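You operate a simulated robot arm through the tools that you are given. There is no shell and no other tool.

The job below is to be done with a simulated robot arm. You get a single attempt, and the scene is never put back.

TASK
Heat the grill on 3, turn it down to 1, then lay both potatoes on its glass.
Fine: turn down once the lamp is green.

The check looks at the end state, three seconds after you hand in, the way a careful person would. Anything else that was tipped, shoved, dropped, spilled or broken makes it a failure.

THE ROBOT
A 6-joint arm with a two-finger gripper, fixed in place. Base frame: the origin is on the floor under the middle of its stand, x ahead of it, y to its left, z up; the work surface is at about z = 0.75. Lengths are in m, angles in rad, forces in N, time in s.
It reaches about 0.94 m from its shoulder. Its first joint turns from -2.897 to 2.897 rad. Payload 2.54 kg.
The TCP is the grasp point between the finger pads, 0.03 m short of the fingertips. In the tool frame z runs along the fingers and y along their closing line. The gripper opens to 0.116 m; its body begins 0.095 m behind the TCP.
Orientation is that of the tool frame in the base frame, as a unit quaternion [x, y, z, w]. With the fingers straight down and closing along the base's y, the tool's x points along the base's -x, its y along +y and its z along -z.

THE INTERFACE
- The arm moves only by the tool move_arm. Its arguments are lists of equal length, an entry for each row: "delta_pos": the shift along the tool's x, y, z in units of 250 mm (1.0 is 250 mm), a list of three; "rot": the turn, a rotation vector about the tool's x, y, z in units of 45 degrees (1.0 is 45 degrees), a list of three; "jaw": the closure, from 0 (fully open) to 1 (shut). In form: {"delta_pos": [[dx, dy, dz], ...], "rot": [[wx, wy, wz], ...], "jaw": [jaw, ...]}. A call has 1 to 20 rows; each row is the pose to reach, as a shift and turn from the pose commanded when the call began, along the tool's axes at that moment. A call with a number of a shift or a turn outside -1 to 1 is refused whole. Rows are played at 5 a second. More than 0.05 m and 0.15 rad between two rows, or a gripper value outside its range, and nothing of the call is played. Where a pose cannot be reached the arm comes as near as it can. A force on the tool above 90 N (or 10 N above the force at the start of the call, whichever is more), or a blocked arm, ends the call early, and 0.2 s more pass. Each finger travels about 0.072 m/s and halts on what it meets, pressing with about 21 N; the grip force reading is that of the motor and also rises with nothing between the fingers. The clock runs only during rows and for 0.2 s after the last one: add rows that repeat a pose to give the fingers time. The reply holds the time, the measured pose of the TCP, the force on the tool along the base axes, the opening and the grip force, in the units named above and with some noise, with the torque about the TCP (base axes, N m) and any sound that the robot's microphone picked up, and new pictures: "show" is both (left out), scene, wrist or none.
- Cameras (640 x 400 px; columns grow to the right, rows downward): "scene" is fixed at [0.0485, 0.5008, 1.3766]; the picture's right is [-0.26, -0.97, 0.00], its down [-0.88, 0.24, -0.41] and it looks along [0.40, -0.11, -0.91] (base axes); focal length 267 px, centre (320, 200). "wrist" rides on the gripper at [0.069, -0.015, -0.122] in the tool frame; the picture's right is [0.21, 0.98, 0.00], its down [-0.83, 0.18, -0.53] and it looks along [-0.52, 0.12, 0.85] (tool axes); focal length 251 px, centre (320, 200). There is no depth. A picture from a camera that has moved, and an enlarged one, comes with that camera's place and axes in the base frame and with its lens. The place of the scene camera against the robot may be out by one fixed shift of up to 0.025 m in any direction.
- inspect(camera, box): a new picture of the part [left, top, right, bottom] of that camera's present view, enlarged. The clock stands still meanwhile.
- close_job(): hands the job in; it is judged then, once.

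Nothing tells you positions but the pictures and the camera data. Unless the task says otherwise, let go and move clear before handing in.

The tools are called after "Emit:" as a command line: name --argument value ..., lists and objects as JSON in quotes. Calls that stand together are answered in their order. move_arm: Moves the arm, as the interface text tells. Its arguments: {"type":"object","properties":{"delta_pos":{"type":"array","items":{"type":"array","items":{"type":"number"}}},"rot":{"type":"array","items":{"type":"array","items":{"type":"number"}}},"jaw":{"type":"array","items":{"type":"number"}},"show":{"type":"string","enum":["both","scene","wrist","none"]}},"required":["delta_pos","rot","jaw"]} The other tools are called the same way: inspect (camera, box) takes an enlarged picture of a part of a camera's view; close_job () hands the job in.

At the start:

```text
time: 0.0
tcp_pos: [0.1561, 0.4537, 1.1545]
orientation: [-0.001, 1.0, 0.0, -0.001]
ft_force: [0.2, 0.7, -0.5]
ft_torque: [-0.04, 0.04, -0.01]
width: 0.1158
grip_force: 0.0
```

scene: 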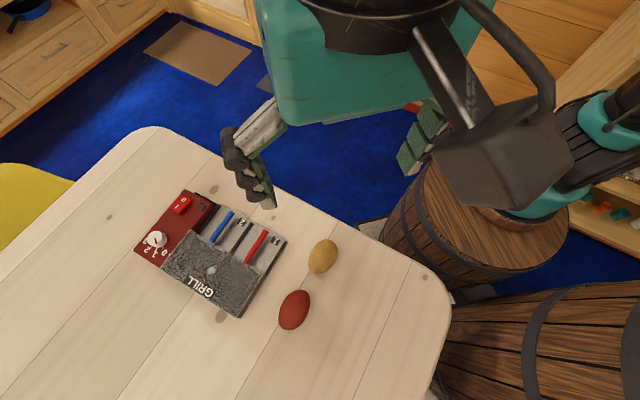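
wrist: 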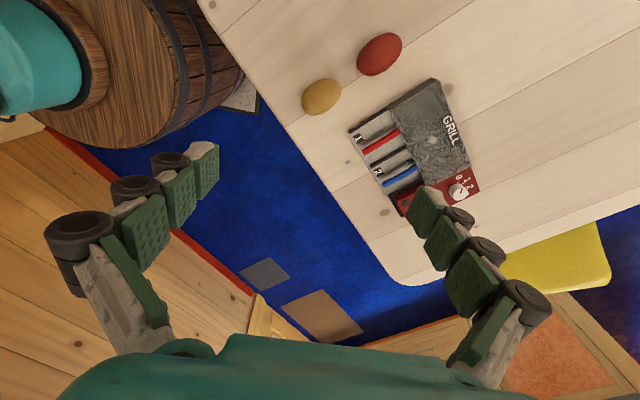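

The grill is on the table with a red control panel, a knob, a switch and some sliders, and the two potatoes (one yellow, one red) lie beside it. I'll look closely first.

Emit:
inspect --camera "scene" --box '[120, 170, 300, 330]'

Emit:
inspect --camera "wrist" --box '[330, 70, 500, 230]'

Emit:
inspect --camera "scene" --box '[250, 220, 360, 350]'

```text
2.50 times, centred on (210, 250) of scene
camera zoom: at [0.0485, 0.5008, 1.3766], right [-0.26, -0.97, 0.0], down [-0.88, 0.24, -0.41], along [0.4, -0.11, -0.91], focal length 668 px, centre (595, 75)
```

zoom: 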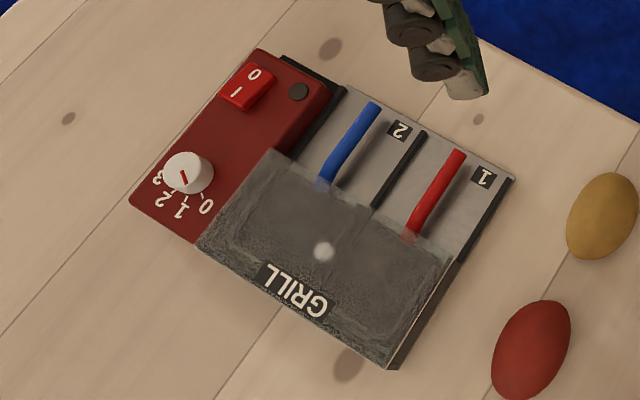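

```text
2.50 times, centred on (415, 150) of wrist
camera zoom: at [0.0885, 0.4382, 1.2745], right [-0.22, 0.98, 0.0], down [0.83, 0.18, 0.53], along [0.52, 0.12, -0.85], focal length 629 px, centre (82, 325)
```

zoom: 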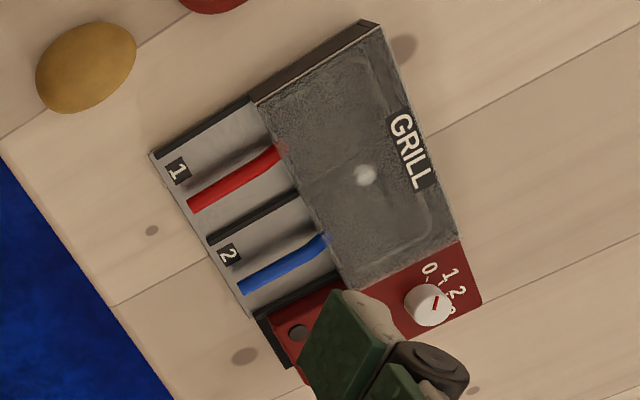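

```text
3.08 times, centred on (305, 285) of scene
camera zoom: at [0.0485, 0.5008, 1.3766], right [-0.26, -0.97, 0.0], down [-0.88, 0.24, -0.41], along [0.4, -0.11, -0.91], focal length 822 px, centre (366, -62)
```

zoom: 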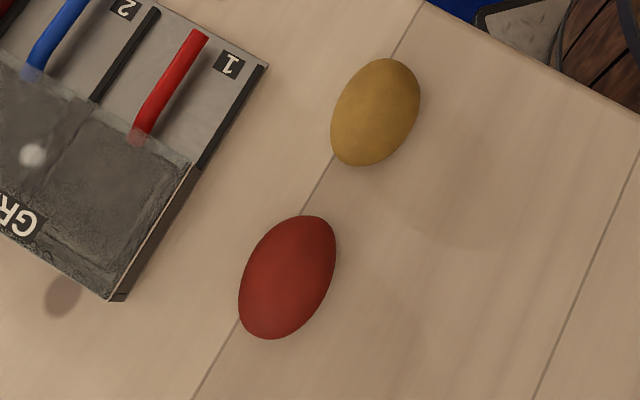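

The grill looks like a raclette grill: a stone-and-glass top, a panel with a rocker switch, a dark lamp and a 0–3 knob, and two pan handles. I'll move the wrist camera over the panel for a closer look.

Emit:
move_arm --delta_pos '[[-0.05, 0.13, 0.06], [-0.1, 0.26, 0.12], [-0.15, 0.39, 0.18], [-0.2, 0.52, 0.24], [-0.25, 0.65, 0.3], [-0.3, 0.78, 0.36], [-0.376, 0.905, 0.418], [-0.376, 0.905, 0.418]]' --rot '[[0, 0, 0], [0, 0, 0], [0, 0, 0], [0, 0, 0], [0, 0, 0], [0, 0, 0], [0, 0, 0], [0, 0, 0]]' --jaw '[0, 0, 0, 0, 0, 0, 0, 0]'

```text
time: 1.8
tcp_pos: [0.2518, 0.682, 1.0478]
orientation: [-0.002, 1.0, 0.0, -0.001]
ft_force: [0.1, -0.1, -0.5]
ft_torque: [0.06, -0.02, -0.01]
width: 0.1161
grip_force: 0.0
camera wrist: at [0.1844, 0.6658, 1.1686], right [-0.22, 0.98, 0.0], down [0.83, 0.18, 0.53], along [0.52, 0.12, -0.85], focal length 251 px, centre (320, 200)
```

scene: 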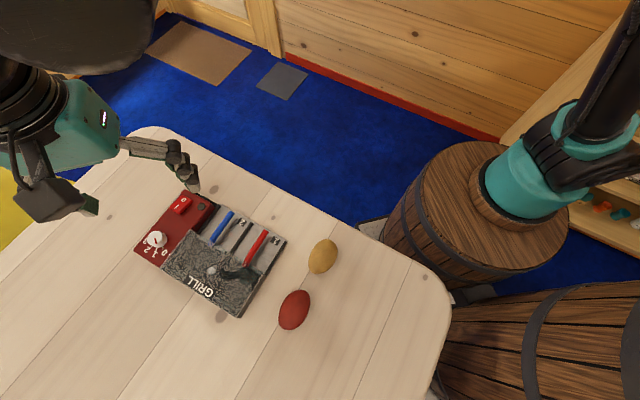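
wrist: 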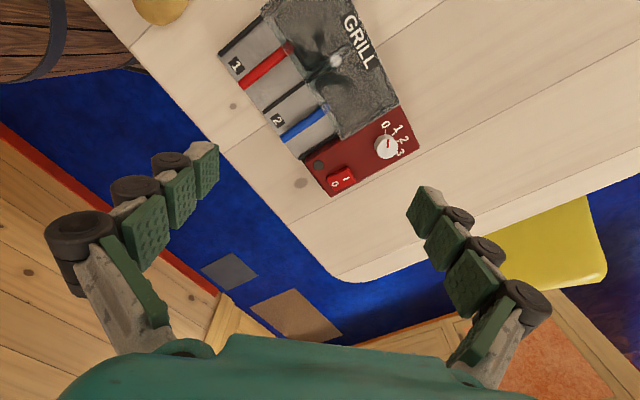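

I can now see the panel clearly. I'll zoom in to read the knob pointer, switch state and lamp.

Emit:
inspect --camera "wrist" --box '[300, 110, 430, 200]'

Emit:
inspect --camera "scene" --box '[130, 180, 230, 270]'

Emit:
inspect --camera "wrist" --box '[210, 0, 420, 200]'

```text
4.44 times, centred on (365, 155) of wrist
camera zoom: at [0.1844, 0.6658, 1.1686], right [-0.22, 0.98, 0.0], down [0.83, 0.18, 0.53], along [0.52, 0.12, -0.85], focal length 1118 px, centre (120, 400)
```

zoom: 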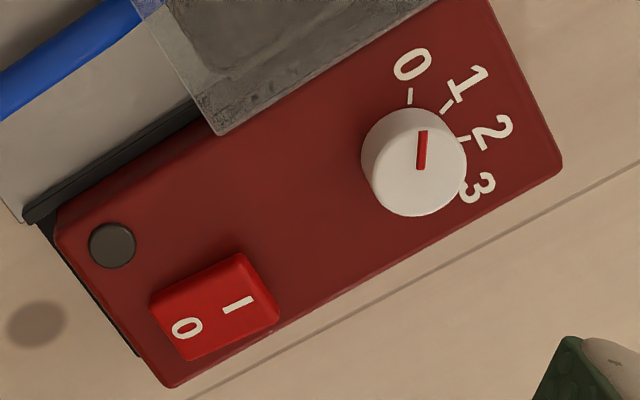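

```text
4.44 times, centred on (180, 225) of scene
camera zoom: at [0.0485, 0.5008, 1.3766], right [-0.26, -0.97, 0.0], down [-0.88, 0.24, -0.41], along [0.4, -0.11, -0.91], focal length 1187 px, centre (942, 89)
```

zoom: 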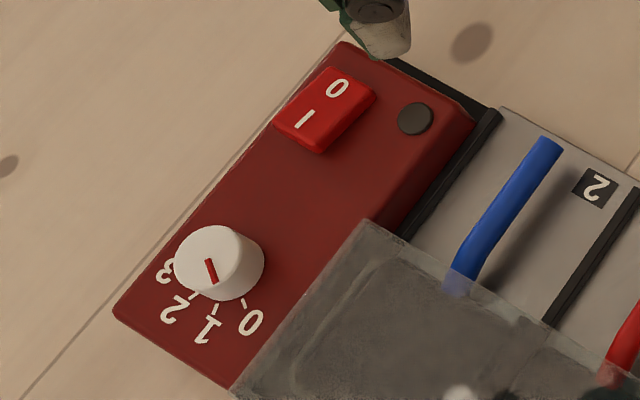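

```text
2.00 times, centred on (315, 100) of wrist
camera zoom: at [0.1844, 0.6658, 1.1686], right [-0.22, 0.98, 0.0], down [0.83, 0.18, 0.53], along [0.52, 0.12, -0.85], focal length 503 px, centre (330, 400)
```

zoom: 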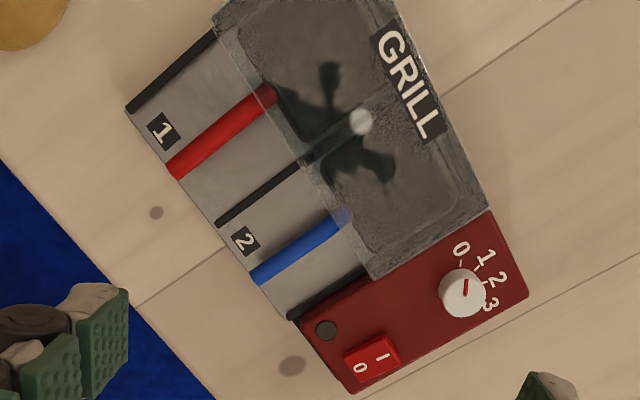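

The knob points at 0, the lamp is dark, and the rocker seems to be off, with "I" on the knob side. I'll turn the wrist so the camera looks outward from the robot side, then get closer views to measure heights.

Emit:
move_arm --delta_pos '[[0, 0, 0.02], [0, 0, 0.04], [0, 0, 0.06], [0, 0, 0.08], [0, 0, 0.1], [0, 0, 0.12], [0, 0, 0.12]]' --rot '[[0, 0, -0.17], [0, 0, -0.34], [0, 0, -0.5], [0, 0, -0.67], [0, 0, -0.84], [0, 0, -1.0], [0, 0, -1.0]]' --jaw '[0, 0, 0, 0, 0, 0, 0]' --show "wrist"

```text
time: 3.4
tcp_pos: [0.2504, 0.6801, 1.0192]
orientation: [-0.384, 0.923, 0.001, 0.0]
ft_force: [0.2, -0.6, -0.2]
ft_torque: [0.03, 0.02, 0.0]
width: 0.1162
grip_force: 0.0
camera wrist: at [0.2134, 0.6203, 1.14], right [-0.84, 0.54, 0.0], down [0.45, 0.71, 0.53], along [0.29, 0.45, -0.85], focal length 251 px, centre (320, 200)
```

wrist: 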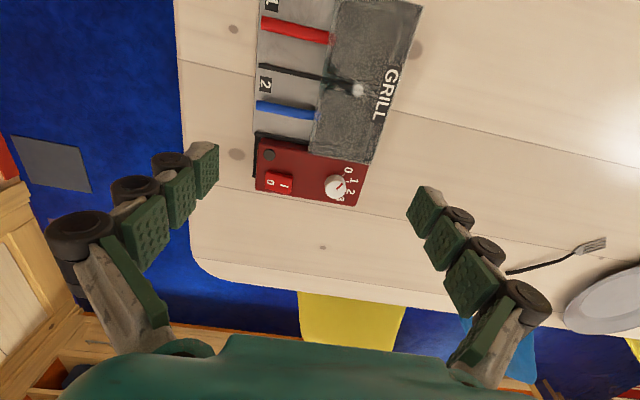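

The panel now lines up well in the view. I'll lower the camera toward the panel for a close look.

Emit:
move_arm --delta_pos '[[-0.04, 0, 0.12], [-0.08, 0, 0.24], [-0.113, 0, 0.36], [-0.113, 0, 0.36]]' --rot '[[0, 0, 0], [0, 0, 0], [0, 0, 0], [0, 0, 0]]' --jaw '[0, 0, 0, 0]' --show "both"

Emit:
inspect --camera "wrist" --box '[220, 110, 400, 230]'

```text
time: 4.4
tcp_pos: [0.2683, 0.7007, 0.9279]
orientation: [-0.384, 0.923, 0.001, -0.001]
ft_force: [-0.4, -1.0, 0.3]
ft_torque: [0.01, -0.05, 0.03]
width: 0.116
grip_force: 0.2
camera wrist: at [0.2331, 0.6401, 1.0492], right [-0.84, 0.54, 0.0], down [0.46, 0.71, 0.53], along [0.29, 0.45, -0.85], focal length 251 px, centre (320, 200)
```

scene: 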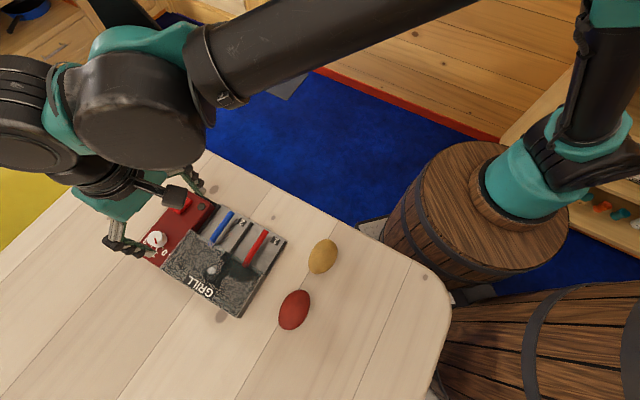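
wrist: 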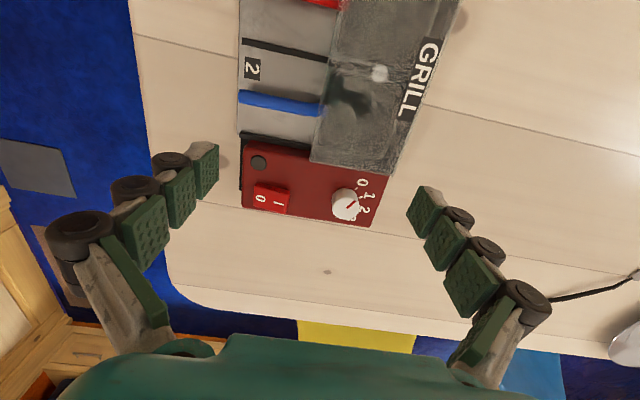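

```text
3.33 times, centred on (310, 170) of wrist
camera zoom: at [0.2331, 0.6401, 1.0492], right [-0.84, 0.54, 0.0], down [0.46, 0.71, 0.53], along [0.29, 0.45, -0.85], focal length 838 px, centre (353, 300)
```

zoom: 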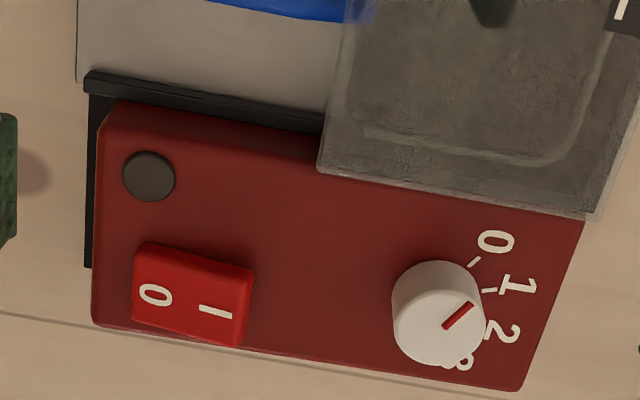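

Emit:
inspect --camera "wrist" --box '[245, 175, 300, 220]'

Emit:
inspect --camera "wrist" --box '[325, 165, 385, 225]'

Emit:
inspect --camera "wrist" --box '[230, 0, 470, 180]'

```text
8.89 times, centred on (272, 198) of wrist
camera zoom: at [0.2331, 0.6401, 1.0492], right [-0.84, 0.54, 0.0], down [0.46, 0.71, 0.53], along [0.29, 0.45, -0.85], focal length 2235 px, centre (742, 222)
```

zoom: 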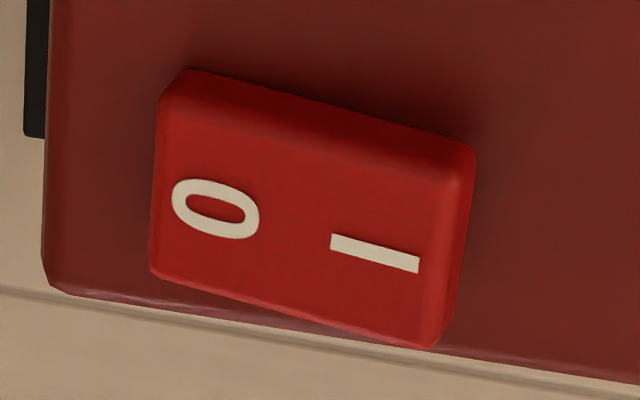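

```text
6.67 times, centred on (355, 195) of wrist
camera zoom: at [0.2331, 0.6401, 1.0492], right [-0.84, 0.54, 0.0], down [0.46, 0.71, 0.53], along [0.29, 0.45, -0.85], focal length 1676 px, centre (87, 233)
```

zoom: 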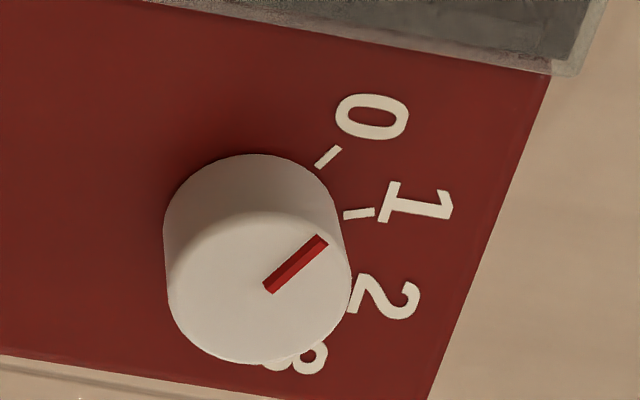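

```text
2.22 times, centred on (350, 90) of wrist
camera zoom: at [0.2331, 0.6401, 1.0492], right [-0.84, 0.54, 0.0], down [0.46, 0.71, 0.53], along [0.29, 0.45, -0.85], focal length 559 px, centre (253, 444)
```

zoom: 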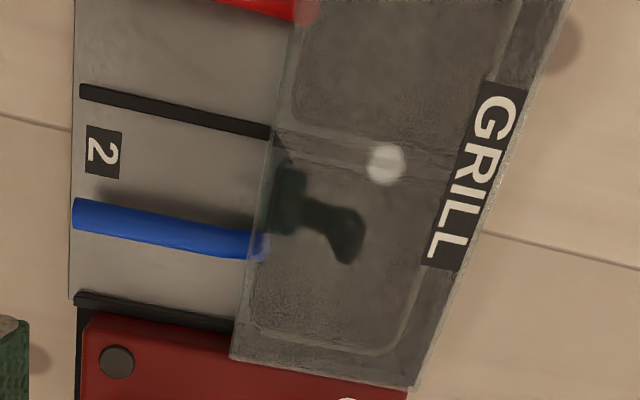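

The pointer is at 0. The rocker's "I" end is raised to about z=0.807 at (0.358, 0.748), so the power is off. The knob centre is about (0.295, 0.793) with its top at z≈0.813, and the panel is at z≈0.79. I'll turn the wrist and close the fingers to press the rocker's I side.

Emit:
move_arm --delta_pos '[[0, 0, 0], [0, 0, 0], [0, 0, 0], [0, 0, 0], [0, 0, 0], [0, 0, 0], [0, 0, 0]]' --rot '[[0, 0, -0.17], [0, 0, -0.34], [0, 0, -0.5], [0, 0, -0.67], [0, 0, -0.84], [0, 0, -1.0], [0, 0, -1.0]]' --jaw '[0.2, 0.4, 0.6, 0.8, 1, 1, 1]' --show "none"

Emit:
move_arm --delta_pos '[[0, 0, 0], [0, 0, 0], [0, 0, 0], [0, 0, 0], [0, 0, 0], [0, 0, 0], [0, 0, 0]]' --rot '[[0, 0, -0.17], [0, 0, -0.34], [0, 0, -0.5], [0, 0, -0.67], [0, 0, -0.84], [0, 0, -1.0], [0, 0, -1.0]]' --jaw '[1, 1, 1, 1, 1, 1, 1]' --show "both"

```text
time: 6.0
tcp_pos: [0.2705, 0.7006, 0.9287]
orientation: [0.709, -0.705, 0.0, 0.0]
ft_force: [-0.3, 0.3, 0.2]
ft_torque: [-0.01, -0.06, 0.0]
width: 0.0
grip_force: 20.9
```

```text
time: 7.6
tcp_pos: [0.2684, 0.6997, 0.929]
orientation: [0.924, -0.382, -0.002, 0.0]
ft_force: [-0.1, 0.4, 0.2]
ft_torque: [0.01, 0.02, 0.0]
width: 0.0
grip_force: 20.7
camera wrist: at [0.3305, 0.662, 1.0497], right [-0.54, -0.84, 0.0], down [-0.71, 0.45, 0.53], along [-0.45, 0.29, -0.84], focal length 251 px, centre (320, 200)
```

scene: 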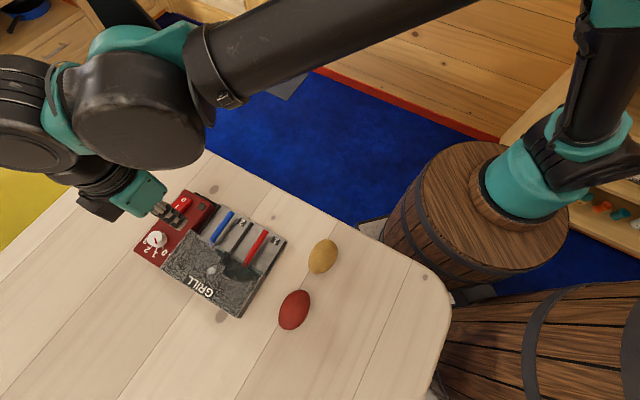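
wrist: 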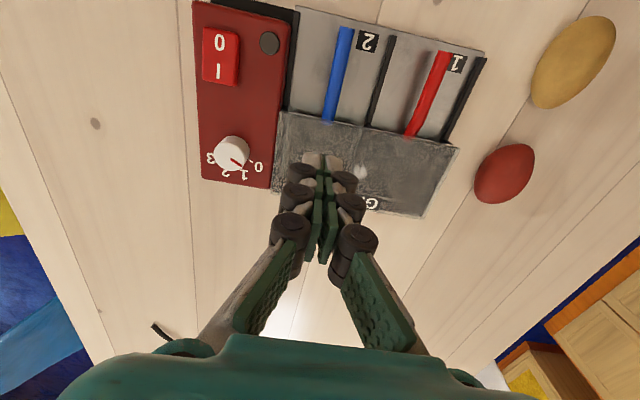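

I now have a clear view of the fingertips, which are closed and narrow, and the rocker's I half is confirmed at about (0.356, 0.750). I'll hover above it first.

Emit:
move_arm --delta_pos '[[0.033, -0.128, 0], [0.066, -0.256, 0], [0.098, -0.385, 0.05], [0.098, -0.385, 0.16], [0.098, -0.385, 0.25], [0.098, -0.385, 0.25]]' --rot '[[0, 0, 0], [0, 0, 0], [0, 0, 0], [0, 0, 0], [0, 0, 0], [0, 0, 0]]' --jaw '[1, 1, 1, 1, 1, 1]' --show "both"

Emit:
inspect --camera "wrist" --box '[250, 90, 410, 200]'

Emit:
inspect --camera "scene" --box '[130, 170, 230, 260]'

```text
time: 9.0
tcp_pos: [0.3558, 0.7515, 0.8665]
orientation: [0.924, -0.382, 0.0, -0.001]
ft_force: [0.0, 0.5, 0.1]
ft_torque: [0.03, -0.03, -0.02]
width: 0.0
grip_force: 21.8
camera wrist: at [0.4176, 0.713, 0.9871], right [-0.54, -0.84, 0.0], down [-0.71, 0.45, 0.53], along [-0.45, 0.29, -0.84], focal length 251 px, centre (320, 200)
```

scene: 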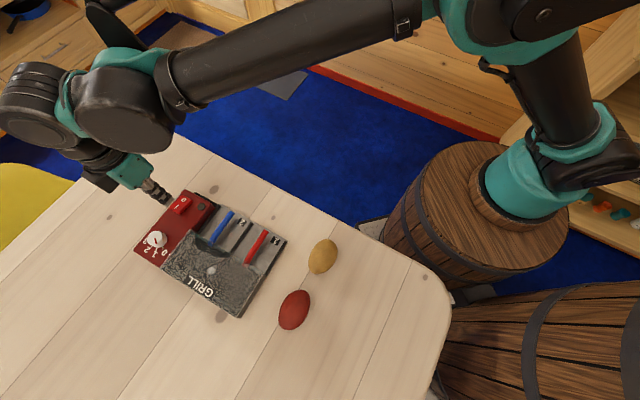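
wrist: 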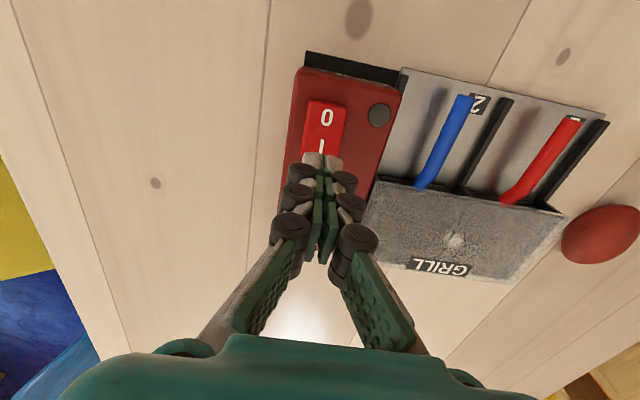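

```text
3.64 times, centred on (330, 145) of wrist
camera zoom: at [0.4176, 0.713, 0.9871], right [-0.54, -0.84, 0.0], down [-0.71, 0.45, 0.53], along [-0.45, 0.29, -0.84], focal length 914 px, centre (284, 400)
```

zoom: 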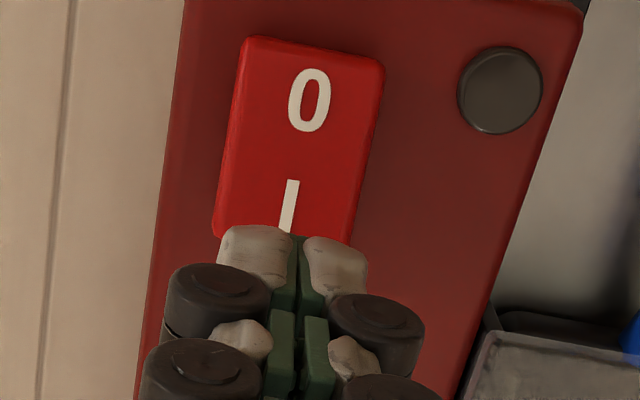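

```text
4.44 times, centred on (180, 215) of scene
camera zoom: at [0.0485, 0.5008, 1.3766], right [-0.26, -0.97, 0.0], down [-0.88, 0.24, -0.41], along [0.4, -0.11, -0.91], focal length 1187 px, centre (942, 133)
```

zoom: 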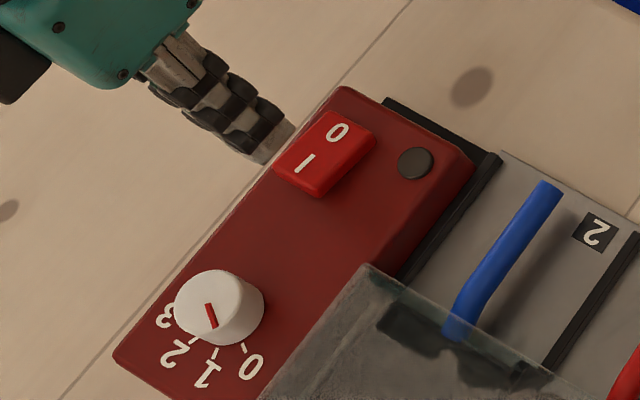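

The fingertips are right above the I end of the rocker. I'll press down gently in small steps and watch the force.

Emit:
move_arm --delta_pos '[[0, 0, 0.04], [0, 0, 0.08], [0, 0, 0.104], [0, 0, 0.116], [0, 0, 0.128], [0, 0, 0.14], [0, 0, 0.148]]' --rot '[[0, 0, 0], [0, 0, 0], [0, 0, 0], [0, 0, 0], [0, 0, 0], [0, 0, 0], [0, 0, 0]]' --jaw '[1, 1, 1, 1, 1, 1, 1]' --show "both"

Emit:
inspect --camera "wrist" --box '[250, 90, 410, 200]'

Emit:
inspect --camera "scene" --box '[130, 170, 230, 260]'

```text
time: 10.6
tcp_pos: [0.3548, 0.7523, 0.8293]
orientation: [0.924, -0.382, -0.001, -0.001]
ft_force: [-0.3, 0.1, 1.9]
ft_torque: [0.01, -0.02, 0.0]
width: 0.0059
grip_force: 20.4
camera wrist: at [0.4161, 0.7132, 0.9505], right [-0.54, -0.84, 0.0], down [-0.71, 0.45, 0.53], along [-0.45, 0.29, -0.84], focal length 251 px, centre (320, 200)
```

scene: 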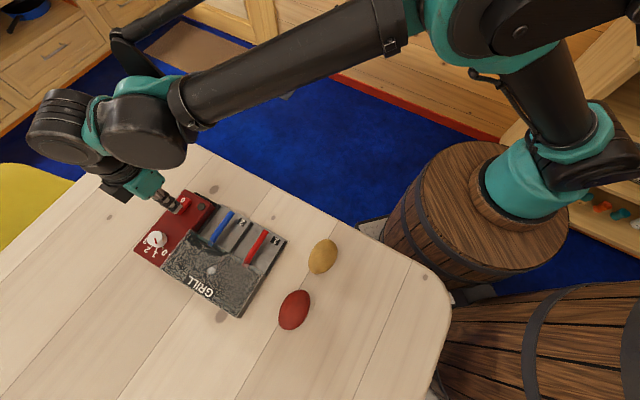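
wrist: 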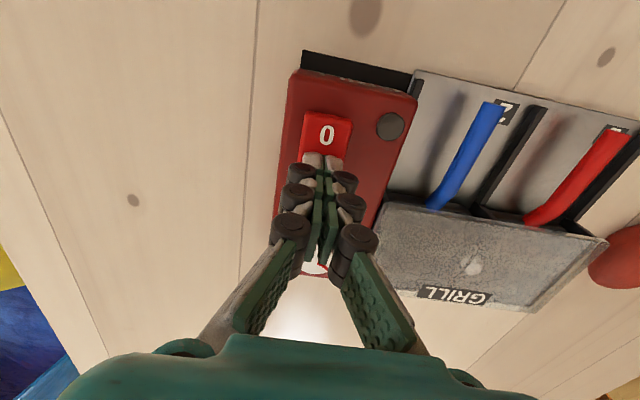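

```text
3.64 times, centred on (330, 145) of wrist
camera zoom: at [0.4161, 0.7132, 0.9505], right [-0.54, -0.84, 0.0], down [-0.71, 0.45, 0.53], along [-0.45, 0.29, -0.84], focal length 914 px, centre (284, 400)
```

zoom: 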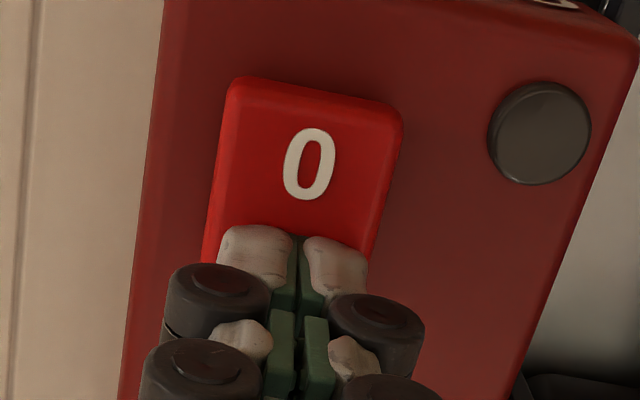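

```text
4.44 times, centred on (180, 215) of scene
camera zoom: at [0.0485, 0.5008, 1.3766], right [-0.26, -0.97, 0.0], down [-0.88, 0.24, -0.41], along [0.4, -0.11, -0.91], focal length 1187 px, centre (942, 133)
```

zoom: 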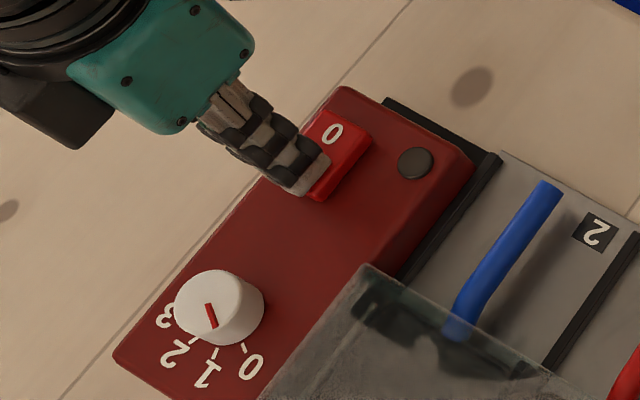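

There is light contact (about 2 N) and the rocker seems to be tipping. I'll press a few millimetres further to be sure it latches.

Emit:
move_arm --delta_pos '[[0, 0, 0.008], [0, 0, 0.016], [0, 0, 0.024], [0, 0, 0.024]]' --rot '[[0, 0, 0], [0, 0, 0], [0, 0, 0], [0, 0, 0]]' --jaw '[1, 1, 1, 1]' --show "wrist"

Emit:
inspect --camera "wrist" --box '[250, 90, 410, 200]'

Emit:
inspect --camera "scene" --box '[130, 170, 230, 260]'

```text
time: 11.4
tcp_pos: [0.3538, 0.7524, 0.8293]
orientation: [0.924, -0.381, -0.002, -0.003]
ft_force: [-3.5, 2.2, 29.0]
ft_torque: [-0.14, -0.13, -0.04]
width: 0.0059
grip_force: 21.2
stopped in row 3: the force on the tool passed its limit at 101 N (the readings are from after the stop); the commanded pose is now the measured one
camera wrist: at [0.4144, 0.7136, 0.9497], right [-0.54, -0.84, -0.01], down [-0.71, 0.45, 0.54], along [-0.45, 0.29, -0.84], focal length 251 px, centre (320, 200)
```

wrist: 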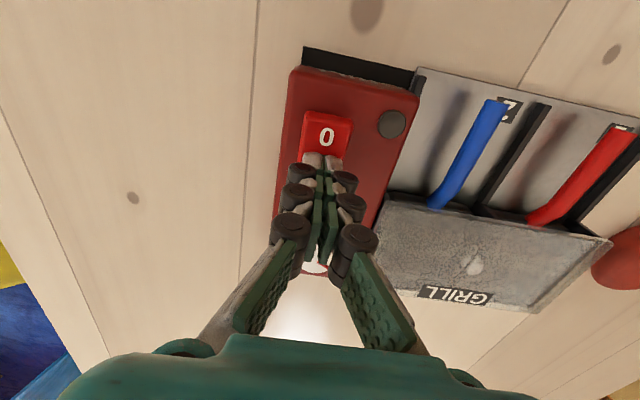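

```text
3.64 times, centred on (330, 145) of wrist
camera zoom: at [0.4144, 0.7136, 0.9497], right [-0.54, -0.84, -0.01], down [-0.71, 0.45, 0.54], along [-0.45, 0.29, -0.84], focal length 914 px, centre (284, 400)
```

zoom: 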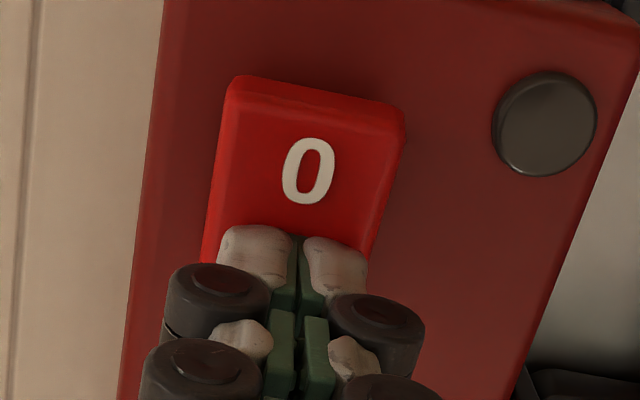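

```text
4.44 times, centred on (180, 215) of scene
camera zoom: at [0.0485, 0.5008, 1.3766], right [-0.26, -0.97, 0.0], down [-0.88, 0.24, -0.41], along [0.4, -0.11, -0.91], focal length 1187 px, centre (942, 133)
```

zoom: 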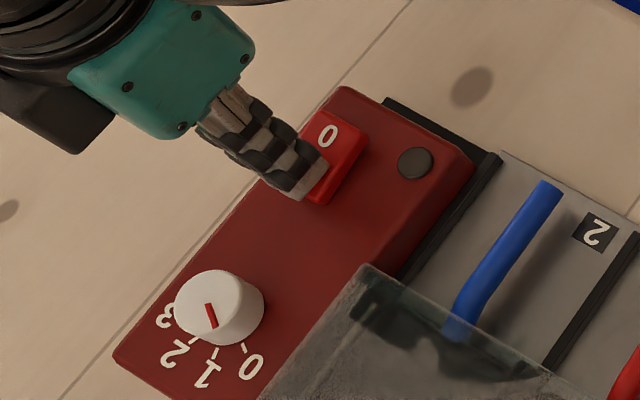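

The rocker has hit its stop and the "0" end is now raised. I'll lift up and check that it stays on.

Emit:
move_arm --delta_pos '[[0, 0, -0.02], [0, 0, -0.1], [0, 0, -0.25], [0, 0, -0.4], [0, 0, -0.4]]' --rot '[[0, 0, 0], [0, 0, 0], [0, 0, 0], [0, 0, 0], [0, 0, 0]]' --jaw '[1, 1, 1, 1, 1]' --show "both"

Emit:
inspect --camera "wrist" --box '[260, 60, 420, 180]'

Emit:
inspect --camera "scene" --box '[130, 170, 230, 260]'

```text
time: 12.6
tcp_pos: [0.3527, 0.7502, 0.9284]
orientation: [0.925, -0.381, 0.0, -0.003]
ft_force: [-0.4, -0.3, 0.3]
ft_torque: [-0.01, 0.0, 0.02]
width: 0.0001
grip_force: 20.9
camera wrist: at [0.4136, 0.712, 1.048], right [-0.54, -0.84, 0.0], down [-0.71, 0.45, 0.54], along [-0.45, 0.29, -0.84], focal length 251 px, centre (320, 200)
```

scene: 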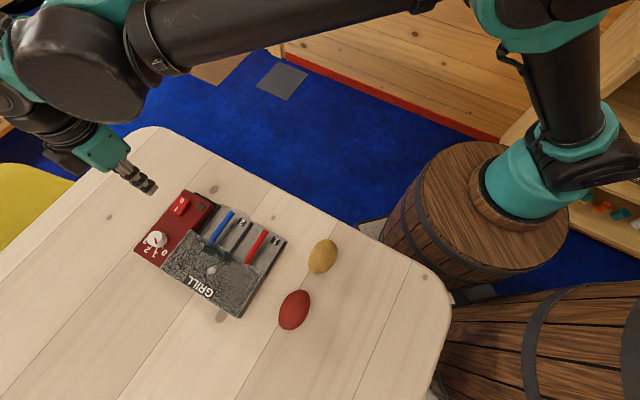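
wrist: 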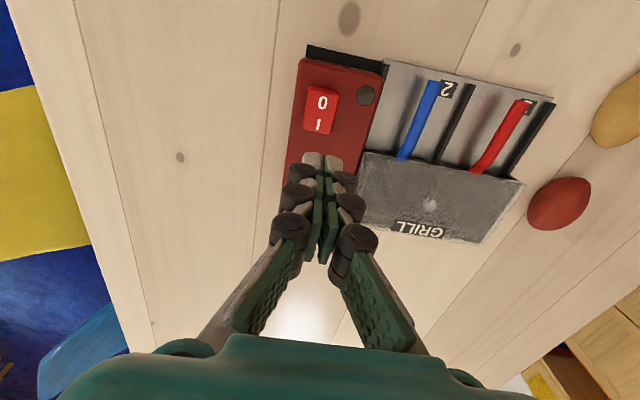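

```text
3.33 times, centred on (340, 120) of wrist
camera zoom: at [0.4136, 0.712, 1.048], right [-0.54, -0.84, 0.0], down [-0.71, 0.45, 0.54], along [-0.45, 0.29, -0.84], focal length 838 px, centre (253, 467)
```

zoom: 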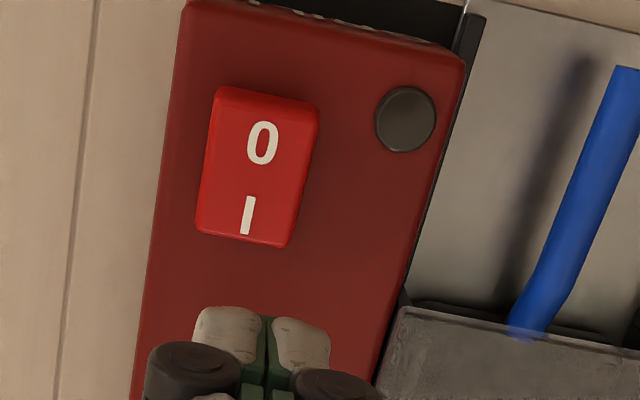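

```text
4.44 times, centred on (180, 215) of scene
camera zoom: at [0.0485, 0.5008, 1.3766], right [-0.26, -0.97, 0.0], down [-0.88, 0.24, -0.41], along [0.4, -0.11, -0.91], focal length 1187 px, centre (942, 133)
```

zoom: 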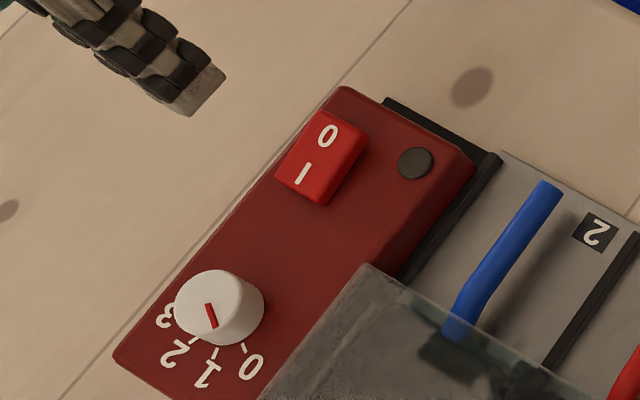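

The switch has stayed in the I position. The lamp is still dark because the knob is at 0. Next I'll go above the knob at about (0.295, 0.793) with the fingers partly open.

Emit:
move_arm --delta_pos '[[-0.09, 0.015, 0.0], [-0.18, 0.03, 0.0], [-0.284, 0.046, 0.04], [-0.284, 0.046, 0.08], [-0.284, 0.046, 0.12], [-0.284, 0.046, 0.12]]' --rot '[[0, 0, 0.12], [0, 0, 0.24], [0, 0, 0.36], [0, 0, 0.48], [0, 0, 0.6], [0, 0, 0.6]]' --jaw '[0.9, 0.8, 0.7, 0.6, 0.5, 0.5]' --show "both"

Emit:
inspect --camera "wrist" --box '[250, 90, 390, 210]'

```text
time: 14.0
tcp_pos: [0.2945, 0.7958, 0.8966]
orientation: [0.809, -0.587, -0.001, -0.003]
ft_force: [0.4, -0.2, 0.3]
ft_torque: [0.01, 0.01, 0.0]
width: 0.0577
grip_force: 0.0
camera wrist: at [0.3325, 0.7342, 1.0174], right [-0.86, -0.51, 0.0], down [-0.43, 0.73, 0.54], along [-0.27, 0.46, -0.84], focal length 251 px, centre (320, 200)
```

scene: 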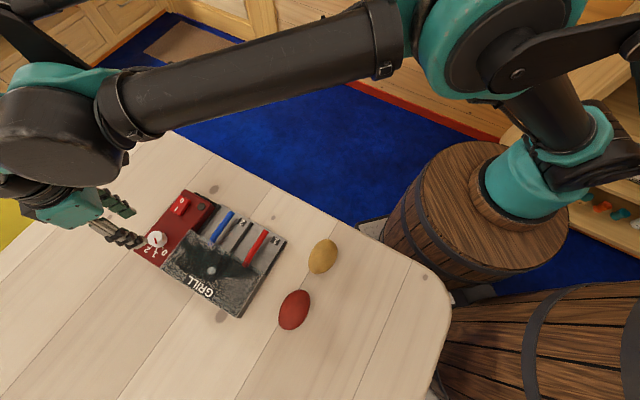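
wrist: 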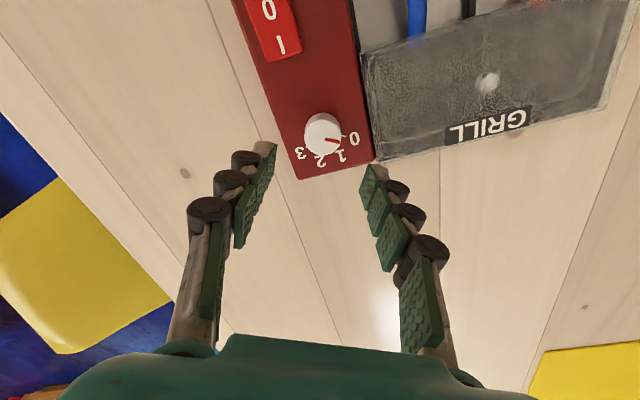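

```text
3.33 times, centred on (320, 150) of wrist
camera zoom: at [0.3325, 0.7342, 1.0174], right [-0.86, -0.51, 0.0], down [-0.43, 0.73, 0.54], along [-0.27, 0.46, -0.84], focal length 838 px, centre (320, 367)
```

zoom: 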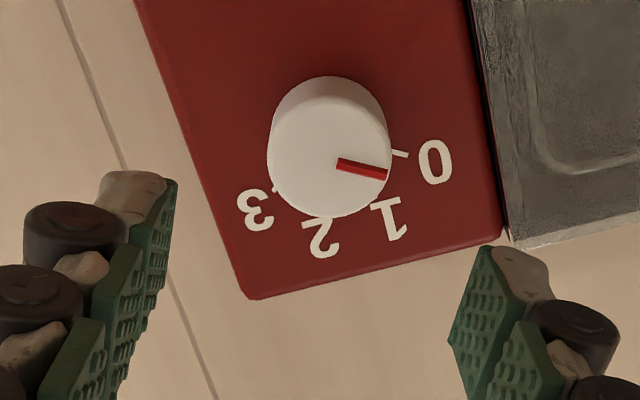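

The knob is centred between the fingers with the pointer at 0. I'll make a small lateral correction and lower the open fingers around it.

Emit:
move_arm --delta_pos '[[0.0136, -0.0032, 0.0], [0.0136, -0.0032, 0.08], [0.0136, -0.0032, 0.16], [0.0136, -0.0032, 0.22], [0.0136, -0.0032, 0.26], [0.0136, -0.0032, 0.28], [0.0136, -0.0032, 0.28]]' --rot '[[-0.005, 0.0065, 0], [-0.005, 0.0065, 0], [-0.005, 0.0065, 0], [-0.005, 0.0065, 0], [-0.005, 0.0065, 0], [-0.005, 0.0065, 0], [-0.005, 0.0065, 0]]' --jaw '[0.5, 0.5, 0.5, 0.5, 0.5, 0.5, 0.5]' --show "both"

Emit:
inspect --camera "wrist" --box '[240, 90, 400, 210]'

Emit:
inspect --camera "scene" --box '[100, 180, 220, 280]'

```text
time: 15.6
tcp_pos: [0.2964, 0.7909, 0.8262]
orientation: [0.81, -0.587, -0.001, 0.0]
ft_force: [0.1, -0.4, 0.4]
ft_torque: [0.04, 0.0, -0.01]
width: 0.0579
grip_force: 0.0
camera wrist: at [0.3353, 0.7297, 0.9481], right [-0.86, -0.51, 0.0], down [-0.43, 0.73, 0.53], along [-0.27, 0.46, -0.85], focal length 251 px, centre (320, 200)
```

scene: 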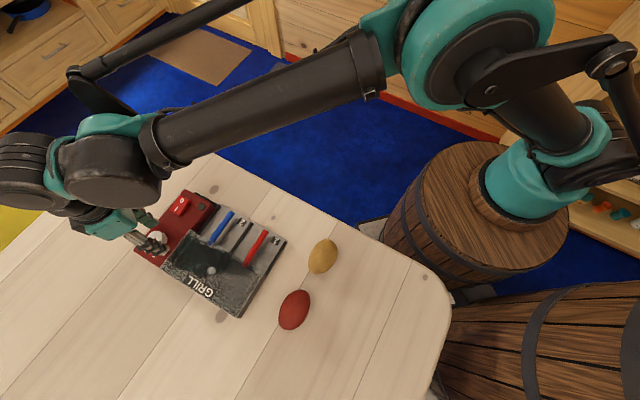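
wrist: 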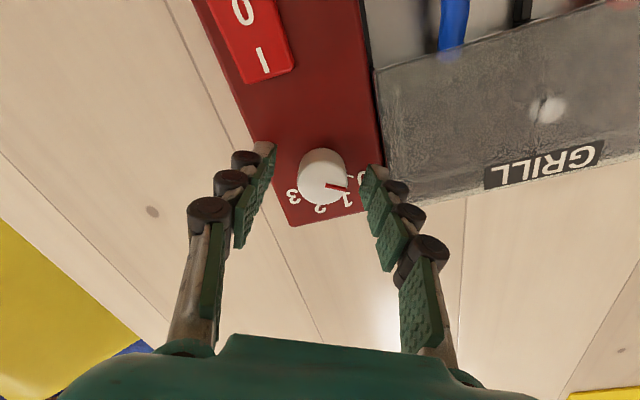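

```text
3.33 times, centred on (320, 150) of wrist
camera zoom: at [0.3353, 0.7297, 0.9481], right [-0.86, -0.51, 0.0], down [-0.43, 0.73, 0.53], along [-0.27, 0.46, -0.85], focal length 838 px, centre (320, 367)
```

zoom: 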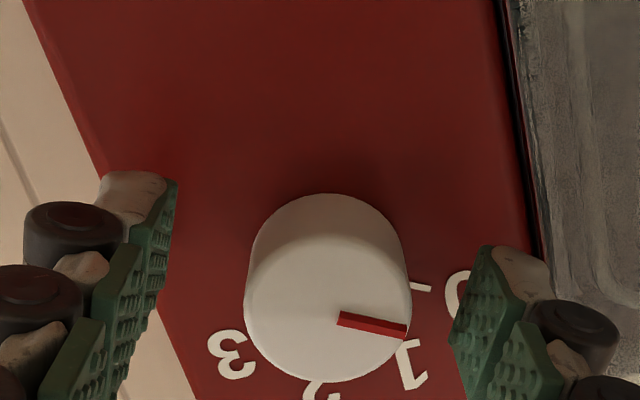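

```text
4.00 times, centred on (160, 230) of scene
camera zoom: at [0.0485, 0.5008, 1.3766], right [-0.26, -0.97, 0.0], down [-0.88, 0.24, -0.41], along [0.4, -0.11, -0.91], focal length 1068 px, centre (960, 80)
```

zoom: 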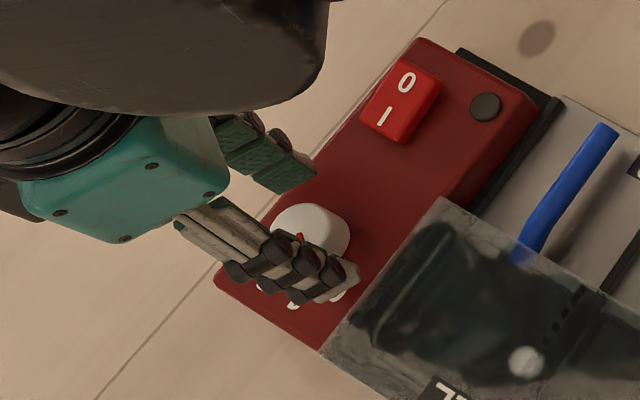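

The fingers straddle the knob. A 2 mm correction will centre it, then I'll close on it.

Emit:
move_arm --delta_pos '[[-0.008, 0.004, 0.004], [-0.008, 0.004, 0.004], [-0.008, 0.004, 0.004], [-0.008, 0.004, 0.004], [-0.008, 0.004, 0.004], [-0.008, 0.004, 0.004]]' --rot '[[0, 0, 0], [0, 0, 0], [0, 0, 0], [0, 0, 0], [0, 0, 0], [0, 0, 0]]' --jaw '[0.5, 0.6, 0.7, 0.85, 1, 1]' --show "wrist"

Emit:
inspect --camera "wrist" --box '[240, 90, 400, 210]'

```text
time: 17.0
tcp_pos: [0.2943, 0.7932, 0.8265]
orientation: [0.81, -0.586, -0.001, 0.002]
ft_force: [-14.7, -9.4, -0.1]
ft_torque: [-0.34, 0.4, 0.03]
width: 0.0315
grip_force: 20.9
camera wrist: at [0.3326, 0.7311, 0.9468], right [-0.86, -0.51, 0.0], down [-0.43, 0.73, 0.53], along [-0.27, 0.46, -0.85], focal length 251 px, centre (320, 200)
```

wrist: 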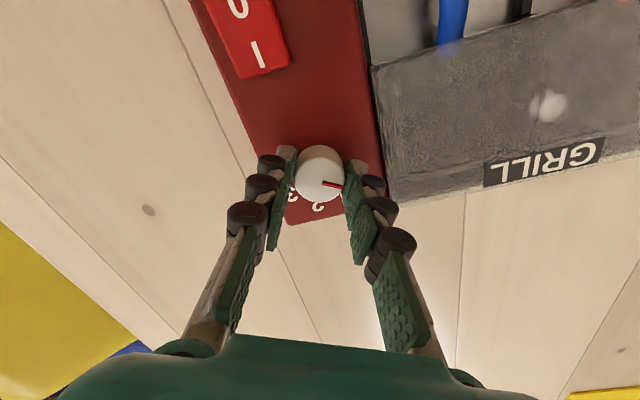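

```text
3.33 times, centred on (320, 150) of wrist
camera zoom: at [0.3326, 0.7311, 0.9468], right [-0.86, -0.51, 0.0], down [-0.43, 0.73, 0.53], along [-0.27, 0.46, -0.85], focal length 838 px, centre (320, 367)
```

zoom: 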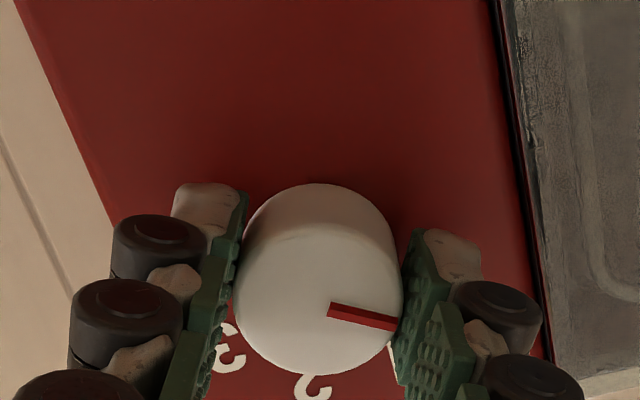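

The knob is gripped (width 31.5 mm). I'll ease the sideways load slightly and turn the first 45° clockwise.

Emit:
move_arm --delta_pos '[[0, 0.0025, 0], [0, 0.0025, 0], [0, 0.0025, 0], [0, 0.0025, 0], [0, 0.0025, 0], [0, 0.0025, 0], [0, 0.0025, 0], [0, 0.0025, 0]]' --rot '[[0, 0, 0], [0, 0, 0.17], [0, 0, 0.34], [0, 0, 0.5], [0, 0, 0.67], [0, 0, 0.84], [0, 0, 1.0], [0, 0, 1.0]]' --jaw '[1, 1, 1, 1, 1, 1, 1, 1]' --show "both"

Emit:
inspect --camera "wrist" --box '[240, 90, 400, 210]'

Emit:
inspect --camera "scene" --box '[100, 180, 220, 280]'

```text
time: 18.8
tcp_pos: [0.2933, 0.7949, 0.8256]
orientation: [-0.523, 0.852, 0.0, 0.0]
ft_force: [-14.8, 9.3, 5.4]
ft_torque: [0.33, 0.41, 0.04]
width: 0.0314
grip_force: 21.4
camera wrist: at [0.2783, 0.7245, 0.9471], right [-0.97, 0.25, 0.0], down [0.21, 0.82, 0.53], along [0.13, 0.52, -0.85], focal length 251 px, centre (320, 200)
```

scene: 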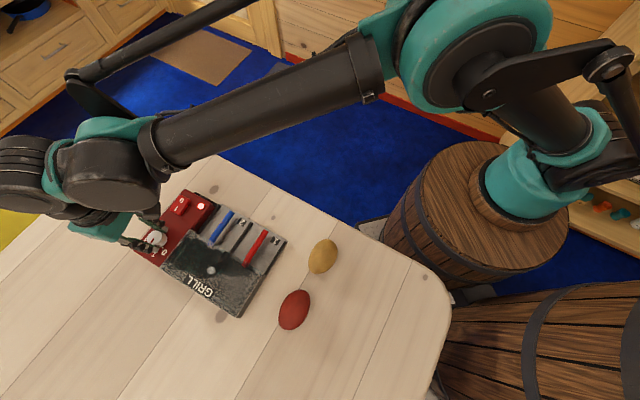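
wrist: 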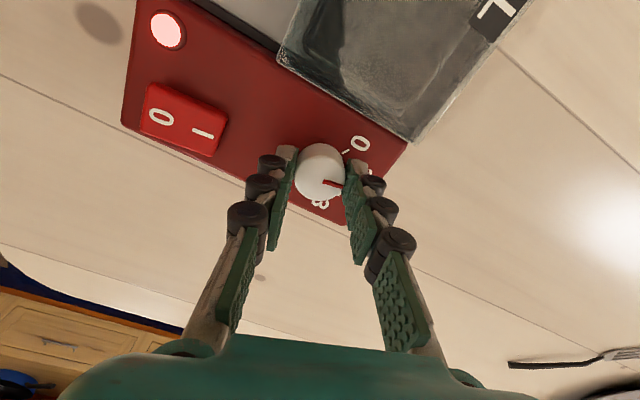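

```text
3.33 times, centred on (320, 150) of wrist
camera zoom: at [0.2783, 0.7245, 0.9471], right [-0.97, 0.25, 0.0], down [0.21, 0.82, 0.53], along [0.13, 0.52, -0.85], focal length 838 px, centre (320, 367)
```

zoom: 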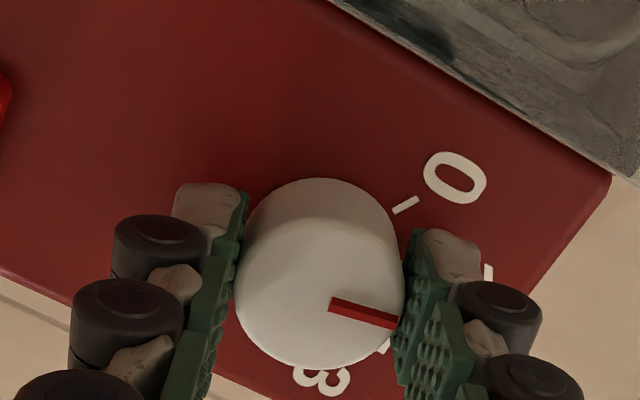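

```text
4.00 times, centred on (160, 230) of scene
camera zoom: at [0.0485, 0.5008, 1.3766], right [-0.26, -0.97, 0.0], down [-0.88, 0.24, -0.41], along [0.4, -0.11, -0.91], focal length 1068 px, centre (960, 80)
```

zoom: 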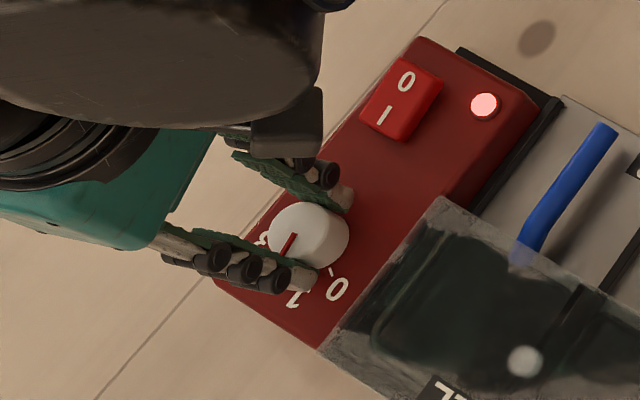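

The lamp has come on red, so it's heating, and the knob is turning with the grip. I'll continue clockwise toward 3.

Emit:
move_arm --delta_pos '[[0, 0.004, 0], [0, 0.004, 0], [0, 0.004, 0], [0, 0.004, 0], [0, 0.004, 0], [0, 0.004, 0], [0, 0.004, 0], [0, 0.004, 0]]' --rot '[[0, 0, 0], [0, 0, 0.17], [0, 0, 0.34], [0, 0, 0.5], [0, 0, 0.67], [0, 0, 0.84], [0, 0, 1.0], [0, 0, 1.0]]' --jaw '[1, 1, 1, 1, 1, 1, 1, 1]' --show "both"

Emit:
inspect --camera "wrist" --box '[240, 90, 400, 210]'

Emit:
inspect --camera "scene" --box '[100, 180, 220, 280]'

```text
time: 20.6
tcp_pos: [0.2963, 0.7954, 0.8263]
orientation: [-0.156, 0.988, 0.001, 0.001]
ft_force: [-2.8, 10.5, 10.2]
ft_torque: [0.36, -0.04, -0.04]
width: 0.0304
grip_force: 20.6
camera wrist: at [0.236, 0.7585, 0.9469], right [-0.51, 0.86, 0.0], down [0.73, 0.43, 0.53], along [0.46, 0.27, -0.85], focal length 251 px, centre (320, 200)
```

scene: 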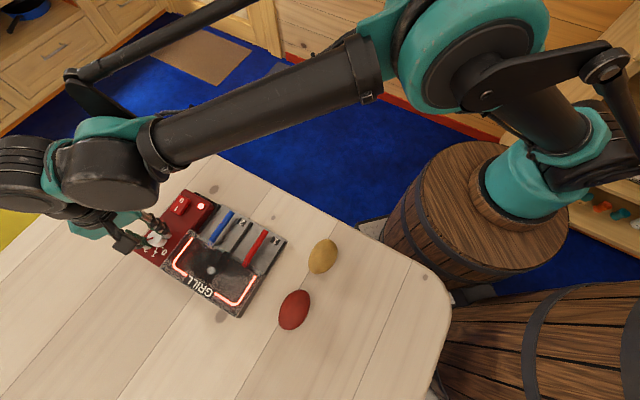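
wrist: 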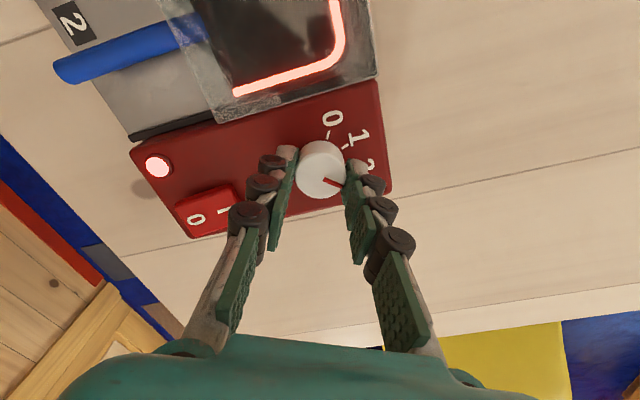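

```text
3.33 times, centred on (320, 150) of wrist
camera zoom: at [0.236, 0.7585, 0.9469], right [-0.51, 0.86, 0.0], down [0.73, 0.43, 0.53], along [0.46, 0.27, -0.85], focal length 838 px, centre (320, 367)
```

zoom: 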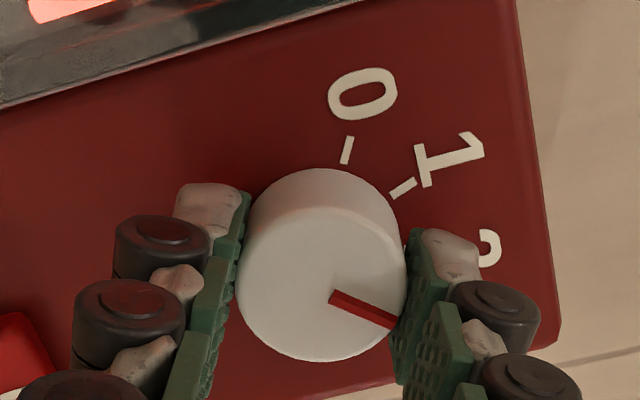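

```text
4.00 times, centred on (160, 230) of scene
camera zoom: at [0.0485, 0.5008, 1.3766], right [-0.26, -0.97, 0.0], down [-0.88, 0.24, -0.41], along [0.4, -0.11, -0.91], focal length 1068 px, centre (960, 80)
```

zoom: 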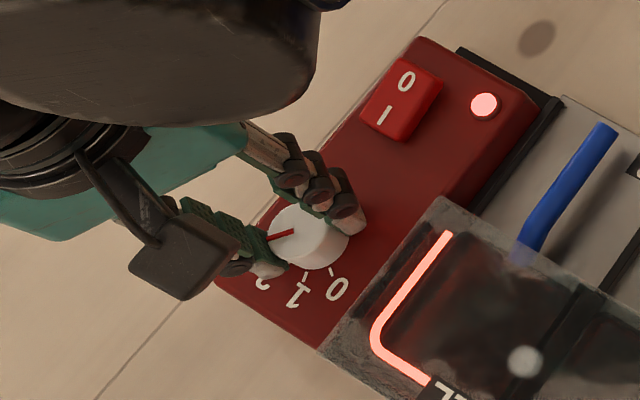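

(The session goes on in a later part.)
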